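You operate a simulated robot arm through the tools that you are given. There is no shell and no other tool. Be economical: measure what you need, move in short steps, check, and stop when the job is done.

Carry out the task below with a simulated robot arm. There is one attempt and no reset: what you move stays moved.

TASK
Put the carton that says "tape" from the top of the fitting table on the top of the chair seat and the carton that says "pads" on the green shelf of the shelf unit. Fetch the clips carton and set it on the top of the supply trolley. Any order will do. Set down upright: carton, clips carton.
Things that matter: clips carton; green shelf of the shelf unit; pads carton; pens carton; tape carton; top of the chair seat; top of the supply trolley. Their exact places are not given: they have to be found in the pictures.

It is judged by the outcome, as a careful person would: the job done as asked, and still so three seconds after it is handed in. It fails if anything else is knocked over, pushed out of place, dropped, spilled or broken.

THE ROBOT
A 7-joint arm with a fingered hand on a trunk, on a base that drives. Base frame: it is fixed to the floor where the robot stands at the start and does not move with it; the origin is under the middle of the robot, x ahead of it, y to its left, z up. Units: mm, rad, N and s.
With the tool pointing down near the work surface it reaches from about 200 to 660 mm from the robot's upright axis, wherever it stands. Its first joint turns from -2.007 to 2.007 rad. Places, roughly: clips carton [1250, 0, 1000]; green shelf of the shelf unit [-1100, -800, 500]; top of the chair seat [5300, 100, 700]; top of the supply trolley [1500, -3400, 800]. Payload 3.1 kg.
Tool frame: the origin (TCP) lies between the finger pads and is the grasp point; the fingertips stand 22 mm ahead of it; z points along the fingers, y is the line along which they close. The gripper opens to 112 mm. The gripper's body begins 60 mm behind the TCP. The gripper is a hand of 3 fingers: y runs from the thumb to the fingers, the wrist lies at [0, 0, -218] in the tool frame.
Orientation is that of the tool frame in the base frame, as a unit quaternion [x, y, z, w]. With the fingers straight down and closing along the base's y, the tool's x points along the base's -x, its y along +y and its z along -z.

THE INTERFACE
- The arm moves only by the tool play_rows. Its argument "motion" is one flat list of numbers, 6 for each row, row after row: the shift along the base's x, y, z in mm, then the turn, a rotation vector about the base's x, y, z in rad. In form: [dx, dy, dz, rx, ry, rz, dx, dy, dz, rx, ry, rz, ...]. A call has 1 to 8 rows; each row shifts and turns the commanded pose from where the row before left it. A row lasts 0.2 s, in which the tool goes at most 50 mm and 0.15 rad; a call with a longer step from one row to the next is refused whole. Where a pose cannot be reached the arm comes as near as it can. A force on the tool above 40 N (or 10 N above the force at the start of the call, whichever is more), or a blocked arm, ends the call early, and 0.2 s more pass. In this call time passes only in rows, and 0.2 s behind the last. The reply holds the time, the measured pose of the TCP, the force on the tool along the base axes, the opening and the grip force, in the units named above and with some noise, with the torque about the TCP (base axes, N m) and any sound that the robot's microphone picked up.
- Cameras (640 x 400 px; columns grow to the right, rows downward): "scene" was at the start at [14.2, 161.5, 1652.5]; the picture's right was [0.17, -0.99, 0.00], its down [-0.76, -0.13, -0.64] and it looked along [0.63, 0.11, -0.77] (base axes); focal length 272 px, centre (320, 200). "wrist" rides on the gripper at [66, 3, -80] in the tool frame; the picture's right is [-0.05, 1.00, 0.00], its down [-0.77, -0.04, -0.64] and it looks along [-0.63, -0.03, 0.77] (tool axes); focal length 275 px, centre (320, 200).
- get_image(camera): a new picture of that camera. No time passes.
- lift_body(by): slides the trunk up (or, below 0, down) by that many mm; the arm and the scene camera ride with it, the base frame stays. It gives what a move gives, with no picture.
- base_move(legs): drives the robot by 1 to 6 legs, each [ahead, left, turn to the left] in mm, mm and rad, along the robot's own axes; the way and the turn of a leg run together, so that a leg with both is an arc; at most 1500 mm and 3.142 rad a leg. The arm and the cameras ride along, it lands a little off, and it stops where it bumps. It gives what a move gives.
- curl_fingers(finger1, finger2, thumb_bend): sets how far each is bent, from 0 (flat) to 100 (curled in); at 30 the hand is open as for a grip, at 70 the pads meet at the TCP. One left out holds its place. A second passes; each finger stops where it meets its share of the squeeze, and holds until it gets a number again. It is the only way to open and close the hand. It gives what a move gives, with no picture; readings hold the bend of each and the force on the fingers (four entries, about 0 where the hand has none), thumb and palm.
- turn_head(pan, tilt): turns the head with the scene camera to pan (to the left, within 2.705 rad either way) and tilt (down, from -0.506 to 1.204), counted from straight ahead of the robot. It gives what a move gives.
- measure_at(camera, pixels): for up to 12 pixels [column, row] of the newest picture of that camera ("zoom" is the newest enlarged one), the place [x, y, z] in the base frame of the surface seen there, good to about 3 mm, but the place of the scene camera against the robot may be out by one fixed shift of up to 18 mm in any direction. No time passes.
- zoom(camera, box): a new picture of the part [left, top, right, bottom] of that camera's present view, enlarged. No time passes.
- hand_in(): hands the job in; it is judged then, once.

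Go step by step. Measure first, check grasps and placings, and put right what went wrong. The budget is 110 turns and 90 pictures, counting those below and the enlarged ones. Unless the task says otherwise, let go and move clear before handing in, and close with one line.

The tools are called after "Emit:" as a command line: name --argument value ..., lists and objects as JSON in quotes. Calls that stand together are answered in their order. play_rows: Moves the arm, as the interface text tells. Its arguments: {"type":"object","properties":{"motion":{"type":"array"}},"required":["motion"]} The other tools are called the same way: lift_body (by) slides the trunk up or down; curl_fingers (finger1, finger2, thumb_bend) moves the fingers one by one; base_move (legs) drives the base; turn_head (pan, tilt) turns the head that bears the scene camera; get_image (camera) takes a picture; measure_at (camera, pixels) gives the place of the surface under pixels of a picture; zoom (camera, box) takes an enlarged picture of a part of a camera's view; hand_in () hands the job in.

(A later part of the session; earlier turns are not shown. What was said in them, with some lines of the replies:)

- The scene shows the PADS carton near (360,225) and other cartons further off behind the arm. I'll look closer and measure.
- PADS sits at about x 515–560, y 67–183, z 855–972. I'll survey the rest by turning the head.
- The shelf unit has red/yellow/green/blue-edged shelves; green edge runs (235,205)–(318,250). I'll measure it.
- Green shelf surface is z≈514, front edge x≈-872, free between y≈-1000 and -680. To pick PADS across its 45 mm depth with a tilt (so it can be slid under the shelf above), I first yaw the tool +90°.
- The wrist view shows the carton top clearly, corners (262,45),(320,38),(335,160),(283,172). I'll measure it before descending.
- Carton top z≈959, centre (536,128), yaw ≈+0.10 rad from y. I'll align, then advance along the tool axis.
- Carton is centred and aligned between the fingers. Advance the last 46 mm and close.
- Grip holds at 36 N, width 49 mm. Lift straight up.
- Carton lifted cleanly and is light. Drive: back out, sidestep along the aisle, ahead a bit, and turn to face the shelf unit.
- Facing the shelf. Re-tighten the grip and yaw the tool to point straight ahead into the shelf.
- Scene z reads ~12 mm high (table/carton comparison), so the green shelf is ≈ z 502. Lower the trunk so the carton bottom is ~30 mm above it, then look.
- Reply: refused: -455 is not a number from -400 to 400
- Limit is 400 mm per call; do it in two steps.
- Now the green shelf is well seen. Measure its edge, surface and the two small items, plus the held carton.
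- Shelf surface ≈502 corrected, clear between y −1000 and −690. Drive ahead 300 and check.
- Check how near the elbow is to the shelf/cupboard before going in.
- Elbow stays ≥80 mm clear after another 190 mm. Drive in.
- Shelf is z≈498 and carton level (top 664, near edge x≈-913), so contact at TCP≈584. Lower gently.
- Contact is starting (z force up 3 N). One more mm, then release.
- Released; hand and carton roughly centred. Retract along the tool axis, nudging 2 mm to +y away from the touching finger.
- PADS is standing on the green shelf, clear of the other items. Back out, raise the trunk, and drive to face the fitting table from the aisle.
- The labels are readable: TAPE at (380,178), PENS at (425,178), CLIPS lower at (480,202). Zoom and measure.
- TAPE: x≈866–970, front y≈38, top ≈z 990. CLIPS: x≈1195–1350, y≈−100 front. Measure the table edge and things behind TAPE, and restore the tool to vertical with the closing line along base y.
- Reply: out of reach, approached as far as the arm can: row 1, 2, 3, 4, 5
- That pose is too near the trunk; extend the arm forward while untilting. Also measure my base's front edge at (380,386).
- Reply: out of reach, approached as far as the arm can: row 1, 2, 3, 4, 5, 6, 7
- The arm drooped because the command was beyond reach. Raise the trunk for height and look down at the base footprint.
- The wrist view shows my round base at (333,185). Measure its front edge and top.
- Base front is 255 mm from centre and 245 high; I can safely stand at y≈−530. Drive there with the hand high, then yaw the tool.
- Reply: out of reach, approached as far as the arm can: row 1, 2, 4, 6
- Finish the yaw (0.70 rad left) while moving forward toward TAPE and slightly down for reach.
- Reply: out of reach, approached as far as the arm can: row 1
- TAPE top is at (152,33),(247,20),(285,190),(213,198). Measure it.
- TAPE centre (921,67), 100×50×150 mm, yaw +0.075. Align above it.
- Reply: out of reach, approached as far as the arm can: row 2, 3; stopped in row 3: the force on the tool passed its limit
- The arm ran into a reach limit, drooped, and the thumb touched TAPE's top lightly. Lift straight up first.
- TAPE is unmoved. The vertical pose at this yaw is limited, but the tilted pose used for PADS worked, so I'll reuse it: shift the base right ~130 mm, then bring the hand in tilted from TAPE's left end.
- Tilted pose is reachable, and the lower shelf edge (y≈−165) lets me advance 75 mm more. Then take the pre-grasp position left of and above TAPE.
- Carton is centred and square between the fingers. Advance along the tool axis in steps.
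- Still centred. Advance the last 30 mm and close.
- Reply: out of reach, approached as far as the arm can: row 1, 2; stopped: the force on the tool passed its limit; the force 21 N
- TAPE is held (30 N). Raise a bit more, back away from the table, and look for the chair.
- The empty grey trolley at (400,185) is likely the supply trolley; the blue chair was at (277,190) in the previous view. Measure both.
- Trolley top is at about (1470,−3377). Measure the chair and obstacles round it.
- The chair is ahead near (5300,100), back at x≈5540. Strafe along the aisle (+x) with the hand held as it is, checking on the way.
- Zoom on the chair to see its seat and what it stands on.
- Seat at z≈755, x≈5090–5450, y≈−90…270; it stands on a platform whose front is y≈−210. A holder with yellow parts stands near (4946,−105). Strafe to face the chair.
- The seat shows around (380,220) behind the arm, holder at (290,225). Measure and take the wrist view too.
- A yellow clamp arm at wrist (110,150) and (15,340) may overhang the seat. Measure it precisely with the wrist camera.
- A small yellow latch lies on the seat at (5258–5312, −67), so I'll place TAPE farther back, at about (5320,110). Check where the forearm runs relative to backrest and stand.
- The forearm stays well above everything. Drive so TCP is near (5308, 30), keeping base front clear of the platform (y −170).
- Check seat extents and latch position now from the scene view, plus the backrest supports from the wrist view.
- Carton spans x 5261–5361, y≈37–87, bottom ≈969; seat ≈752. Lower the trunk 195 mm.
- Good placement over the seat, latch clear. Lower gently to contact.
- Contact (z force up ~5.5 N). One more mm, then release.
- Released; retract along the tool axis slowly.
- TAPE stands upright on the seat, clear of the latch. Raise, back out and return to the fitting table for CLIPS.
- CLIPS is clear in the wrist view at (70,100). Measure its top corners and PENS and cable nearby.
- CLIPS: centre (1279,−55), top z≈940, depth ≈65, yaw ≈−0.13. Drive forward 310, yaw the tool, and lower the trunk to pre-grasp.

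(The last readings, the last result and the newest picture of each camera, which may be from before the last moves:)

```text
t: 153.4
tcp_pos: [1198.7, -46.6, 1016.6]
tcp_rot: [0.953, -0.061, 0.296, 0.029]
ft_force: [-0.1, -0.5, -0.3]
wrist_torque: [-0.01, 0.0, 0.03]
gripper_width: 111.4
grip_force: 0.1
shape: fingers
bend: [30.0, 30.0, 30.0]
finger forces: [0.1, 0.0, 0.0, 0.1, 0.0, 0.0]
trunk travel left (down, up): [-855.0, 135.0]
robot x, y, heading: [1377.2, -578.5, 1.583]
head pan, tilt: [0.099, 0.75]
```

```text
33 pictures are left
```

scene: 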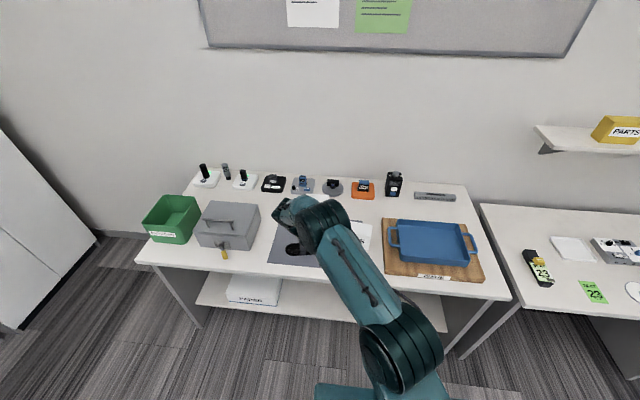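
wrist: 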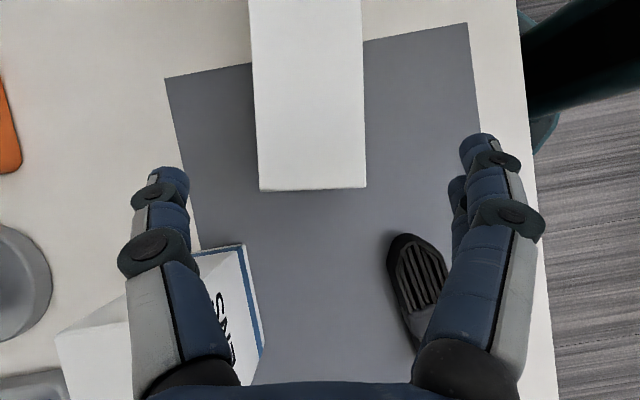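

Aligned. Check the end-face position, then advance.

Emit:
measure_at --camera "wrist" --pixels '[[262, 182], [362, 182], [310, 100], [240, 250], [205, 260], [395, 240]]'

Emit:
play_rows --motion '[18, -2, -25, 0, 0, 0, 18, -2, -25, 0, 0, 0, 14, -2, -20, 0, 0, 0]'

Emit:
get_image --camera "wrist"

```text
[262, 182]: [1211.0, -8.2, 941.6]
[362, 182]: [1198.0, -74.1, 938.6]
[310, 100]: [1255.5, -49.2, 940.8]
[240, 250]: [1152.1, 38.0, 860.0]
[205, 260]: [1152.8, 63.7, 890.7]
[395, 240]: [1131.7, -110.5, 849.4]
```

```text
t: 154.2
tcp_pos: [1250.6, -51.9, 945.9]
tcp_rot: [0.953, -0.06, 0.296, 0.029]
ft_force: [-0.7, 0.1, -0.4]
wrist_torque: [0.0, -0.02, -0.02]
gripper_width: 111.3
grip_force: 0.1
shape: fingers
bend: [30.0, 30.0, 30.0]
finger forces: [0.0, 0.0, 0.0, 0.0, 0.1, 0.0]
trunk travel left (down, up): [-855.0, 135.0]
robot x, y, heading: [1377.9, -576.7, 1.586]
head pan, tilt: [0.099, 0.75]
```

```text
32 pictures are left
```

wrist: 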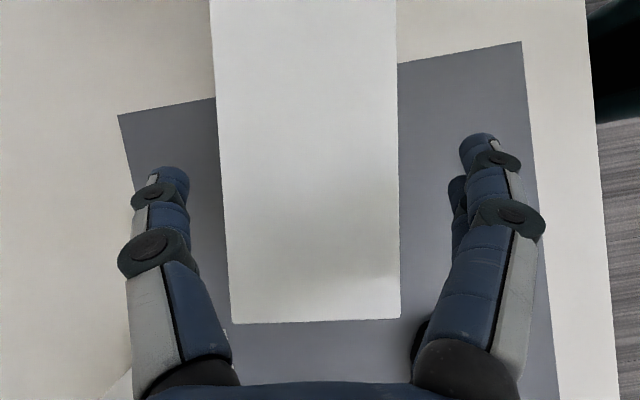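

CLIPS is wider (66 mm), so I shouldn't plunge as deep. Open the fingers a little wider and lower to about 20 mm below its top, near its end.

Emit:
curl_fingers --finger1 22 --finger2 22 --thumb_bend 22

Emit:
play_rows --motion '[-6, 3, -10, 0, 0, 0, -5, 2, -10, 0, 0, 0, -2, 0, -8, 0, 0, 0]'

Emit:
get_image --camera "wrist"

```text
t: 155.2
tcp_pos: [1249.2, -51.2, 945.0]
tcp_rot: [0.953, -0.061, 0.295, 0.029]
ft_force: [0.0, -0.2, -0.6]
wrist_torque: [0.0, -0.02, 0.0]
gripper_width: 125.1
grip_force: 0.0
shape: fingers
bend: [22.0, 22.0, 22.0]
finger forces: [0.0, 0.0, 0.1, 0.0, 0.0, 0.0]
trunk travel left (down, up): [-855.0, 135.0]
robot x, y, heading: [1378.0, -578.3, 1.588]
head pan, tilt: [0.099, 0.75]
```

```text
t: 156.1
tcp_pos: [1236.0, -46.1, 918.3]
tcp_rot: [0.953, -0.061, 0.296, 0.029]
ft_force: [-0.1, -0.4, -1.1]
wrist_torque: [-0.02, 0.03, 0.02]
gripper_width: 125.2
grip_force: 0.1
shape: fingers
bend: [22.0, 22.0, 22.0]
finger forces: [0.1, 0.0, 0.0, 0.0, 0.1, 0.0]
trunk travel left (down, up): [-855.0, 135.0]
robot x, y, heading: [1379.2, -575.2, 1.586]
head pan, tilt: [0.099, 0.75]
```

```text
31 pictures are left
```

wrist: 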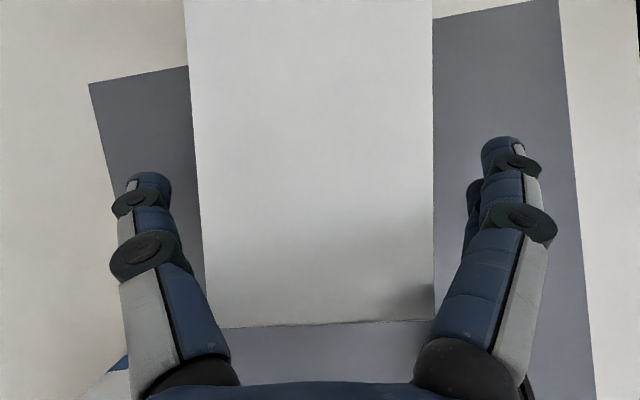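

No contact and well framed. Close and lift.

Emit:
curl_fingers --finger1 72 --finger2 72 --thumb_bend 72

Emit:
play_rows --motion '[0, 0, 10, 0, 0, 0, 0, 0, 15, 0, 0, 0, 0, 0, 20, 0, 0, 0]'

Emit:
get_image --camera "wrist"

```text
t: 157.1
tcp_pos: [1238.6, -46.7, 918.6]
tcp_rot: [0.953, -0.061, 0.295, 0.029]
ft_force: [-0.1, 2.3, 3.1]
wrist_torque: [0.03, 0.09, 0.06]
gripper_width: 64.9
grip_force: 23.7
shape: fingers
bend: [48.0, 60.0, 55.0]
finger forces: [8.4, 14.2, 0.0, 0.0, 25.0, 0.0]
trunk travel left (down, up): [-855.0, 135.0]
robot x, y, heading: [1374.1, -575.8, 1.586]
head pan, tilt: [0.099, 0.75]
```

```text
t: 157.8
tcp_pos: [1236.8, -47.5, 963.2]
tcp_rot: [0.953, -0.062, 0.295, 0.029]
ft_force: [-0.3, -0.7, -3.2]
wrist_torque: [0.04, 0.15, 0.03]
gripper_width: 64.8
grip_force: 22.8
shape: fingers
bend: [47.0, 60.0, 55.0]
finger forces: [8.6, 14.1, 0.0, 0.0, 22.9, 0.0]
trunk travel left (down, up): [-855.0, 135.0]
robot x, y, heading: [1376.1, -574.2, 1.589]
head pan, tilt: [0.099, 0.75]
```

```text
30 pictures are left
```

wrist: 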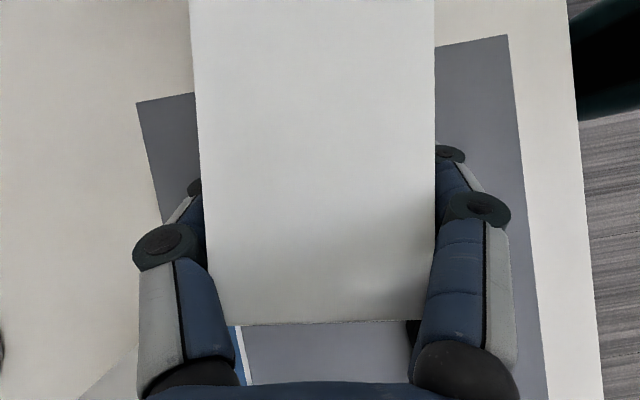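

Held. Check whether it stays level.

Emit:
measure_at --camera "wrist" --pixels '[[220, 310], [415, 310], [210, 20], [425, 20], [315, 150]]'

Emit:
lift_body --by 130

Emit:
base_move --legs '[[-450, 0, 0]]'

Emit:
turn_head --pan -2.6 --tilt 0.5

Emit:
get_image --camera "scene"

```text
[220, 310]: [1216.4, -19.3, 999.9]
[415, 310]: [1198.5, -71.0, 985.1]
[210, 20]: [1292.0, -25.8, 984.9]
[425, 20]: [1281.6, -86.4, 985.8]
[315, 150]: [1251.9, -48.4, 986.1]
```

```text
t: 159.4
tcp_pos: [1237.4, -47.1, 1093.4]
tcp_rot: [0.953, -0.061, 0.295, 0.03]
ft_force: [-0.2, 0.5, -2.0]
wrist_torque: [0.02, 0.15, -0.05]
gripper_width: 65.0
grip_force: 22.5
shape: fingers
bend: [47.0, 60.0, 55.0]
finger forces: [8.6, 14.1, 0.0, 0.0, 22.9, 0.1]
trunk travel left (down, up): [-985.0, 5.0]
robot x, y, heading: [1376.6, -579.6, 1.591]
head pan, tilt: [0.099, 0.75]
```

```text
t: 162.2
tcp_pos: [1243.1, -497.0, 1092.4]
tcp_rot: [0.953, -0.062, 0.295, 0.03]
ft_force: [0.4, -0.9, -2.7]
wrist_torque: [0.04, 0.09, 0.0]
gripper_width: 64.9
grip_force: 22.5
shape: fingers
bend: [47.0, 60.0, 55.0]
finger forces: [8.6, 14.1, 0.1, 0.0, 22.9, 0.1]
trunk travel left (down, up): [-985.0, 5.0]
robot x, y, heading: [1386.2, -1031.5, 1.586]
head pan, tilt: [0.099, 0.75]
```

```text
t: 164.6
tcp_pos: [1244.2, -497.2, 1092.8]
tcp_rot: [0.953, -0.062, 0.295, 0.03]
ft_force: [0.1, -1.0, -3.1]
wrist_torque: [-0.02, 0.15, 0.0]
gripper_width: 65.1
grip_force: 22.9
shape: fingers
bend: [47.0, 60.0, 55.0]
finger forces: [8.6, 14.2, 0.0, 0.1, 22.8, 0.0]
trunk travel left (down, up): [-985.0, 5.0]
robot x, y, heading: [1385.6, -1024.9, 1.587]
head pan, tilt: [-2.601, 0.499]
```

```text
29 pictures are left
```

scene: 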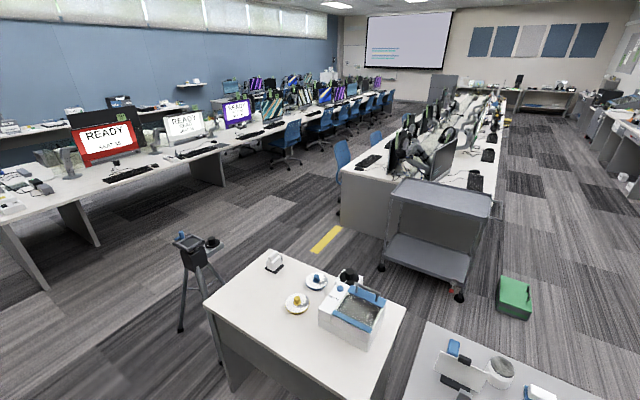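

CLIPS is level and held. Measure the obstacles on the way: white table, near cart, tripod, green box, yellow strip and trolley.

Emit:
measure_at --camera "scene" --pixels '[[208, 307], [270, 252], [404, 306], [385, 385], [428, 324], [400, 398], [393, 192], [489, 215], [400, 183], [492, 198], [505, 285], [530, 315]]'

Emit:
measure_at --camera "scene" --pixels '[[180, 330], [225, 365], [330, 240], [312, 252], [440, 205], [382, 268], [460, 298], [440, 255], [335, 200], [345, 180], [560, 330], [445, 175]]'

```text
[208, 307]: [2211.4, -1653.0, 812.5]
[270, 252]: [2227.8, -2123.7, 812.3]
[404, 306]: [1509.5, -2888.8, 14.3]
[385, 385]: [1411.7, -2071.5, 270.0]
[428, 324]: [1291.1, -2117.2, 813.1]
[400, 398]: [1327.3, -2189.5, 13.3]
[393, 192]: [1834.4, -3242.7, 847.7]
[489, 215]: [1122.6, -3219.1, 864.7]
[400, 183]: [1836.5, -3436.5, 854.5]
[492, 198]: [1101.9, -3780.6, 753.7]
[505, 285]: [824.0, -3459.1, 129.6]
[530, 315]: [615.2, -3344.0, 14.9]
```

```text
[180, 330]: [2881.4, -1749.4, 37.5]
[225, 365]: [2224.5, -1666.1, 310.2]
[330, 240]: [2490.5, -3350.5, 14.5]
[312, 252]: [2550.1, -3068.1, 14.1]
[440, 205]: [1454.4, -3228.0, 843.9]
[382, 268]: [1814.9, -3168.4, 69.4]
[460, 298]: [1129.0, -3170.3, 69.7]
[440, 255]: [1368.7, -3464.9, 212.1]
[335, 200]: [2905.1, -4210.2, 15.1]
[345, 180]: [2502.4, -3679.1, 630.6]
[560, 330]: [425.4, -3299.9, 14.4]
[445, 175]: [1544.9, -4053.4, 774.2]
```

The gap between the white table and the cart is too narrow, so I'll go round the cart's west end. Strafe west, turn (via +x), and look.

Emit:
base_move --legs '[[0, 1480, 0], [0, 0, -1.571], [0, 0, -1.571]]'

Emit:
turn_head --pan 0.3 --tilt 0.4

Emit:
get_image --camera "scene"

```text
t: 179.5
tcp_pos: [65.4, -1581.1, 1093.3]
tcp_rot: [0.054, 0.953, 0.028, -0.295]
ft_force: [-0.9, -0.5, -2.6]
wrist_torque: [-0.04, -0.14, -0.01]
gripper_width: 64.2
grip_force: 20.2
shape: fingers
bend: [47.0, 60.0, 56.0]
finger forces: [7.5, 12.5, 0.0, 0.0, 20.3, 0.0]
trunk travel left (down, up): [-985.0, 5.0]
robot x, y, heading: [-79.2, -1052.3, -1.543]
head pan, tilt: [-2.601, 0.499]
```

```text
t: 182.0
tcp_pos: [64.9, -1581.4, 1093.9]
tcp_rot: [0.055, 0.953, 0.028, -0.296]
ft_force: [0.2, 0.3, -2.6]
wrist_torque: [0.01, -0.14, 0.01]
gripper_width: 64.3
grip_force: 20.3
shape: fingers
bend: [47.0, 60.0, 56.0]
finger forces: [7.5, 12.4, 0.1, 0.0, 20.3, 0.0]
trunk travel left (down, up): [-985.0, 5.0]
robot x, y, heading: [-83.0, -1048.9, -1.541]
head pan, tilt: [0.3, 0.4]
```

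```text
28 pictures are left
```

scene: 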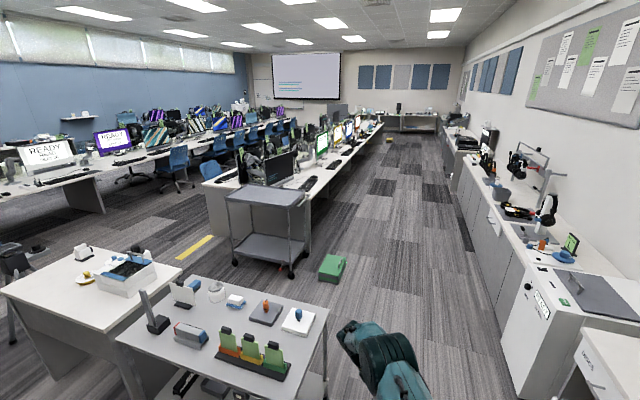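

Measure the cart's near end and the counters on the right for the corridor width; also re-squeeze.

Emit:
measure_at --camera "scene" --pixels '[[327, 310], [290, 383], [328, 375], [516, 385], [500, 335], [462, 215], [343, 275], [322, 275], [205, 237], [297, 207], [235, 230], [290, 272]]'

Emit:
curl_fingers --finger1 78 --finger2 78 --thumb_bend 78

```text
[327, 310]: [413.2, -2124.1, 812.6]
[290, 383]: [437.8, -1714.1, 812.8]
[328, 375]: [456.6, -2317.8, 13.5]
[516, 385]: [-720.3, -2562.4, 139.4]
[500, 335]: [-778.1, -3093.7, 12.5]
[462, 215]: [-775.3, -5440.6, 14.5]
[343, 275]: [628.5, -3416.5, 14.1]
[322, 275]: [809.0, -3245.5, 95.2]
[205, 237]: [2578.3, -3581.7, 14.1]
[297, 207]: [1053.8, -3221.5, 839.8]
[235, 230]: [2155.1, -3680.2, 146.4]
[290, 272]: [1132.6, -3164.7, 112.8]
```

```text
t: 183.0
tcp_pos: [65.0, -1581.0, 1093.1]
tcp_rot: [0.055, 0.953, 0.028, -0.296]
ft_force: [0.1, 0.0, -3.2]
wrist_torque: [-0.03, -0.13, -0.01]
gripper_width: 63.9
grip_force: 22.1
shape: fingers
bend: [47.0, 61.0, 56.0]
finger forces: [8.3, 14.1, 0.0, 0.1, 22.4, 0.0]
trunk travel left (down, up): [-985.0, 5.0]
robot x, y, heading: [-82.5, -1053.5, -1.542]
head pan, tilt: [0.3, 0.4]
```

Corridor is clear (cart at x≥400, counters at x≤−720). Correct heading, drive ahead, then strafe toward the trolley.

Emit:
base_move --legs '[[0, 0, -0.03], [1500, 0, 0], [100, 0, 0], [0, 1000, 0]]'

Emit:
get_image --camera "scene"

```text
t: 196.4
tcp_pos: [1072.2, -3195.3, 1093.8]
tcp_rot: [0.072, 0.952, 0.033, -0.295]
ft_force: [0.3, -0.4, -2.9]
wrist_torque: [-0.03, -0.12, -0.01]
gripper_width: 64.1
grip_force: 22.3
shape: fingers
bend: [47.0, 61.0, 56.0]
finger forces: [8.3, 14.0, 0.2, 0.0, 22.3, 0.0]
trunk travel left (down, up): [-985.0, 5.0]
robot x, y, heading: [938.5, -2661.5, -1.573]
head pan, tilt: [0.3, 0.4]
```

```text
27 pictures are left
```

scene: 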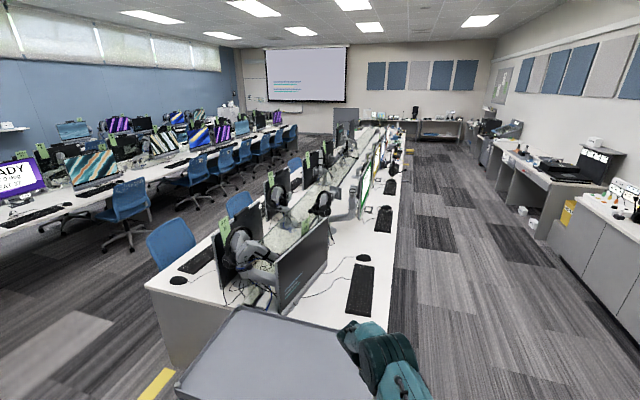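

The trolley top lies just ahead. Tilt down and measure it.

Emit:
turn_head --pan 0.35 --tilt 0.8

Emit:
get_image --camera "scene"

```text
t: 197.3
tcp_pos: [1072.4, -3195.8, 1092.5]
tcp_rot: [0.071, 0.952, 0.032, -0.295]
ft_force: [0.4, 0.2, -3.6]
wrist_torque: [-0.06, -0.15, -0.03]
gripper_width: 63.9
grip_force: 22.7
shape: fingers
bend: [47.0, 61.0, 56.0]
finger forces: [8.3, 14.0, 0.0, 0.0, 22.3, 0.0]
trunk travel left (down, up): [-985.0, 5.0]
robot x, y, heading: [943.7, -2664.5, -1.572]
head pan, tilt: [0.351, 0.799]
```

```text
26 pictures are left
```

scene: 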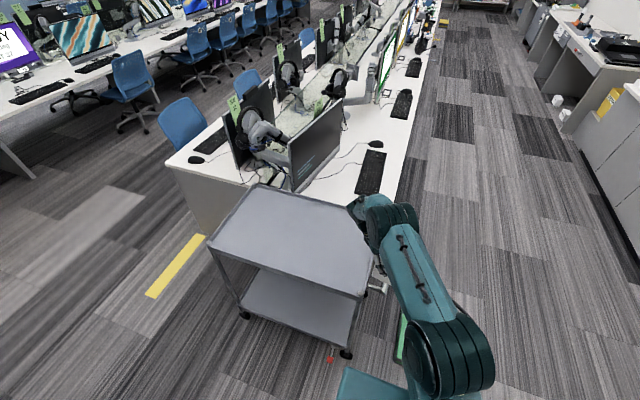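

Emit:
measure_at --camera "scene" --pixels '[[212, 243], [260, 188], [366, 290], [290, 235], [330, 260], [250, 235], [280, 205], [340, 225], [345, 350], [350, 205], [332, 358], [300, 190]]'

Emit:
zoom --camera "scene" --box '[200, 170, 400, 370]'

```text
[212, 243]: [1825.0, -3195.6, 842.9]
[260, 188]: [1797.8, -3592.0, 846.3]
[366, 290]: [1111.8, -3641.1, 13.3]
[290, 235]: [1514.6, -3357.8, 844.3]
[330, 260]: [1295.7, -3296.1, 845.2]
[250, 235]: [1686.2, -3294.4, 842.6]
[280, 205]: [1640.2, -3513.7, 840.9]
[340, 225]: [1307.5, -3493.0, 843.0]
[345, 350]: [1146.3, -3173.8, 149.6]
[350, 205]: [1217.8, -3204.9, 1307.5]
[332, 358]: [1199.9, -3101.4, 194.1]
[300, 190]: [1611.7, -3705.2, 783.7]
```

```text
2.00 times, centred on (300, 270) of scene
```

zoom: 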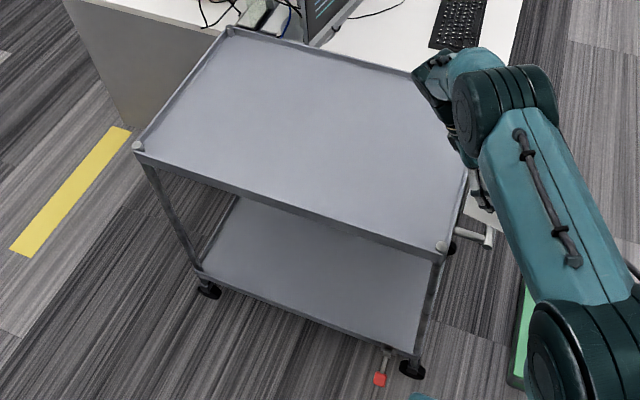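

Trolley top is clear, z≈831, x 1100–1830, y −3200…−3600; a red pedal sticks out at (1200,−3101), so robot y must stay above −2815. Position for TCP ≈ (1500,−3345).

Emit:
base_move --legs '[[0, 428, 0], [145, 0, 0]]'

Emit:
get_image --camera "wrist"

Emit:
get_image --camera "scene"

```text
t: 200.9
tcp_pos: [1494.8, -3343.9, 1094.8]
tcp_rot: [0.073, 0.952, 0.033, -0.295]
ft_force: [-0.4, -0.5, -3.6]
wrist_torque: [-0.04, -0.1, -0.02]
gripper_width: 64.1
grip_force: 22.4
shape: fingers
bend: [47.0, 61.0, 56.0]
finger forces: [8.4, 14.0, 0.1, 0.0, 22.4, 0.0]
trunk travel left (down, up): [-985.0, 5.0]
robot x, y, heading: [1362.3, -2811.6, -1.577]
head pan, tilt: [0.351, 0.799]
```

```text
24 pictures are left
```

wrist: 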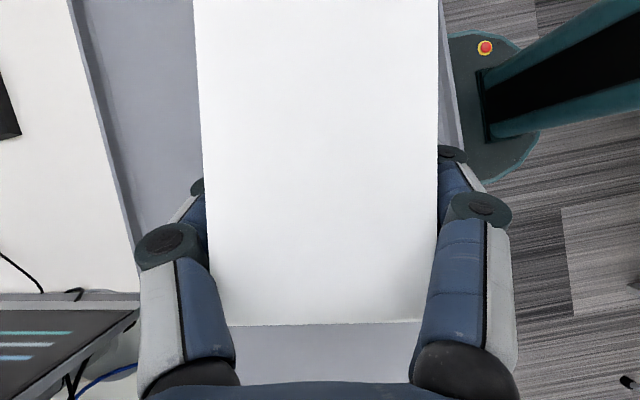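

```text
23 pictures are left
```

scene: 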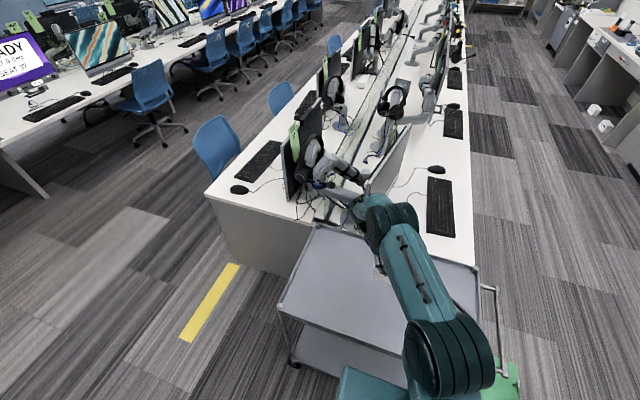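

Check the nearby monitor and trolley surface heights from the wrist camera before lowering.

Emit:
measure_at --camera "wrist" --pixels '[[100, 310], [135, 305], [120, 100], [160, 150], [110, 220], [300, 350], [447, 60], [455, 100], [220, 315], [415, 310], [320, 20], [80, 390]]'

```text
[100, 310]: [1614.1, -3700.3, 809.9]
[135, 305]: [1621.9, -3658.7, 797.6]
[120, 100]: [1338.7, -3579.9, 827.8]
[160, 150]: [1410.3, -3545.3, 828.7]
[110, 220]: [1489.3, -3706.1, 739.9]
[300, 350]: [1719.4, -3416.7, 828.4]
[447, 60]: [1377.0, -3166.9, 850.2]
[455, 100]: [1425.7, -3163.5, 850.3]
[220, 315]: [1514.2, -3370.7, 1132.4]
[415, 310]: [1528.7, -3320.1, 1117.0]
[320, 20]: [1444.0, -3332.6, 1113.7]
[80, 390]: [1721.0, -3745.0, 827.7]
```

Surface z≈828, so contact at TCP≈906. Monitor is ≥300 mm away. Lower the trunk 168 mm, then gently by arm.

Emit:
lift_body --by -168

Emit:
play_rows --motion '[0, 0, -7, 0, 0, 0, 0, 0, -5, 0, 0, 0, 0, 0, -3, 0, 0, 0, 0, 0, -2, 0, 0, 0]'

```text
t: 202.8
tcp_pos: [1494.3, -3344.2, 927.3]
tcp_rot: [0.071, 0.953, 0.032, -0.294]
ft_force: [-1.0, 0.5, -3.2]
wrist_torque: [-0.04, -0.13, 0.0]
gripper_width: 63.9
grip_force: 21.4
shape: fingers
bend: [47.0, 61.0, 56.0]
finger forces: [8.4, 14.0, 0.1, 0.0, 22.3, 0.0]
trunk travel left (down, up): [-817.0, 173.0]
robot x, y, heading: [1367.9, -2815.7, -1.576]
head pan, tilt: [0.351, 0.799]
```

```text
t: 203.8
tcp_pos: [1493.7, -3344.6, 908.2]
tcp_rot: [0.071, 0.952, 0.032, -0.296]
ft_force: [0.7, 0.3, -2.2]
wrist_torque: [0.0, -0.13, 0.0]
gripper_width: 63.8
grip_force: 22.2
shape: fingers
bend: [47.0, 61.0, 56.0]
finger forces: [8.4, 13.9, 0.0, 0.0, 22.2, 0.1]
trunk travel left (down, up): [-817.0, 173.0]
robot x, y, heading: [1366.6, -2813.3, -1.579]
head pan, tilt: [0.351, 0.799]
```

Emit:
play_rows --motion '[0, 0, -1.5, 0, 0, 0, 0, 0, -1.5, 0, 0, 0]'

```text
t: 204.4
tcp_pos: [1494.9, -3342.6, 907.2]
tcp_rot: [0.072, 0.952, 0.033, -0.295]
ft_force: [-0.2, -0.1, 4.0]
wrist_torque: [-0.08, 0.01, -0.03]
gripper_width: 63.8
grip_force: 21.7
shape: fingers
bend: [47.0, 61.0, 56.0]
finger forces: [8.3, 14.3, 0.1, 0.1, 22.0, 0.1]
trunk travel left (down, up): [-817.0, 173.0]
robot x, y, heading: [1364.3, -2814.3, -1.575]
head pan, tilt: [0.351, 0.799]
```

Contact (force up 6 N). Release, opening wide, then retract along the tool axis (+x, up).

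Emit:
curl_fingers --finger1 25 --finger2 25 --thumb_bend 25

Emit:
get_image --camera "wrist"

Emit:
play_rows --motion '[4, 0, 6, 0, 0, 0, 8, -1, 12, 0, 0, 0, 14, -2, 20, 0, 0, 0, 20, -3, 29, 0, 0, 0, 20, -3, 29, 0, 0, 0]'

Emit:
get_image --camera "wrist"

```text
t: 205.4
tcp_pos: [1494.4, -3344.6, 906.0]
tcp_rot: [0.072, 0.952, 0.033, -0.295]
ft_force: [-0.5, -0.6, 0.2]
wrist_torque: [0.01, -0.04, 0.01]
gripper_width: 120.1
grip_force: 0.1
shape: fingers
bend: [25.0, 25.0, 25.0]
finger forces: [0.0, 0.1, 0.0, 0.0, 0.1, 0.1]
trunk travel left (down, up): [-817.0, 173.0]
robot x, y, heading: [1366.8, -2809.8, -1.576]
head pan, tilt: [0.351, 0.799]
```

```text
22 pictures are left
```

wrist: 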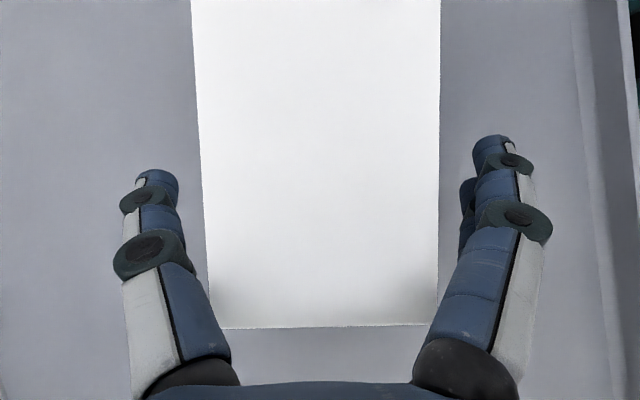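

```text
t: 206.6
tcp_pos: [1559.7, -3353.5, 1000.9]
tcp_rot: [0.072, 0.952, 0.033, -0.294]
ft_force: [0.7, -0.2, -0.3]
wrist_torque: [0.02, -0.01, 0.0]
gripper_width: 120.2
grip_force: 0.1
shape: fingers
bend: [25.0, 25.0, 25.0]
finger forces: [0.0, 0.1, 0.0, 0.0, 0.0, 0.1]
trunk travel left (down, up): [-817.0, 173.0]
robot x, y, heading: [1366.5, -2810.8, -1.576]
head pan, tilt: [0.351, 0.799]
```

```text
21 pictures are left
```

wrist: 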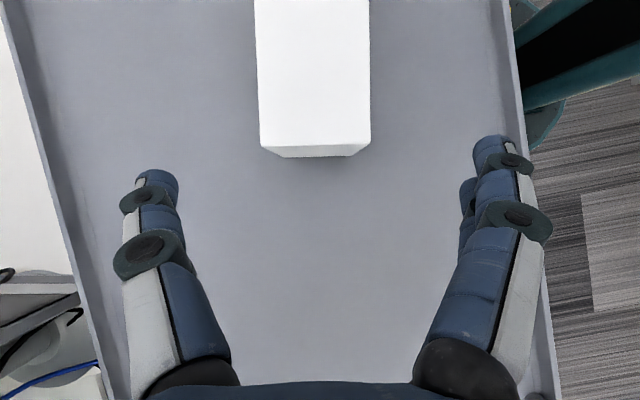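

CLIPS stands upright on the trolley. Raise, back off 250 mm and take a last look.

Emit:
lift_body --by 120

Emit:
base_move --legs '[[-250, 0, 0]]'

Emit:
get_image --camera "scene"

Emit:
get_image --camera "wrist"

```text
t: 208.1
tcp_pos: [1558.7, -3352.9, 1121.2]
tcp_rot: [0.073, 0.952, 0.034, -0.294]
ft_force: [-0.4, 0.1, -0.2]
wrist_torque: [0.0, 0.01, -0.02]
gripper_width: 120.4
grip_force: 0.0
shape: fingers
bend: [25.0, 25.0, 25.0]
finger forces: [0.0, 0.0, 0.0, 0.1, 0.0, 0.0]
trunk travel left (down, up): [-937.0, 53.0]
robot x, y, heading: [1363.4, -2808.5, -1.572]
head pan, tilt: [0.351, 0.799]
```

```text
t: 209.9
tcp_pos: [1558.9, -3103.5, 1121.6]
tcp_rot: [0.074, 0.952, 0.033, -0.295]
ft_force: [0.3, -0.1, 0.5]
wrist_torque: [0.03, 0.0, 0.02]
gripper_width: 120.2
grip_force: 0.1
shape: fingers
bend: [25.0, 25.0, 25.0]
finger forces: [0.0, 0.0, 0.0, 0.1, 0.0, 0.0]
trunk travel left (down, up): [-937.0, 53.0]
robot x, y, heading: [1367.1, -2560.4, -1.583]
head pan, tilt: [0.351, 0.799]
```

```text
20 pictures are left
```

scene: 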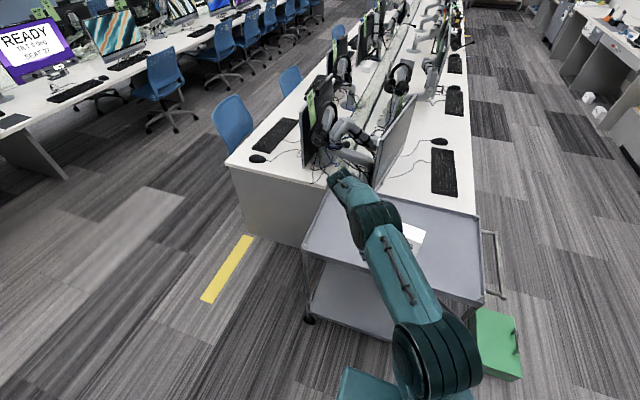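

```text
19 pictures are left
```

wrist: 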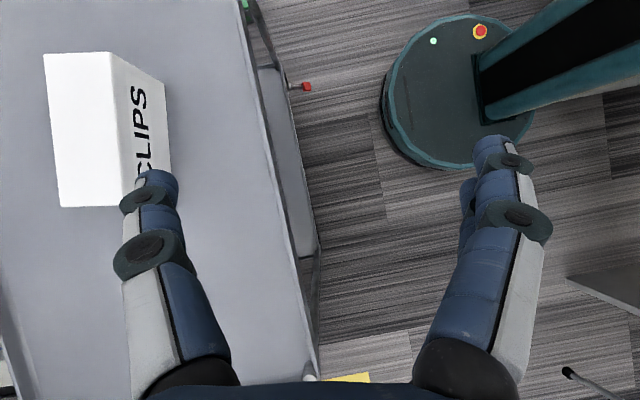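

The wrist view shows CLIPS upright on the trolley at (110,130). The hand is clear, and PADS and TAPE were seen standing in place after release, so I'm handing in.

Emit:
hand_in

```text
The job is handed in.
```

I set the pads carton on the green shelf, the tape carton on the chair seat, and the clips carton on the supply trolley. All three were standing upright when I last saw each one, and the job is handed in.
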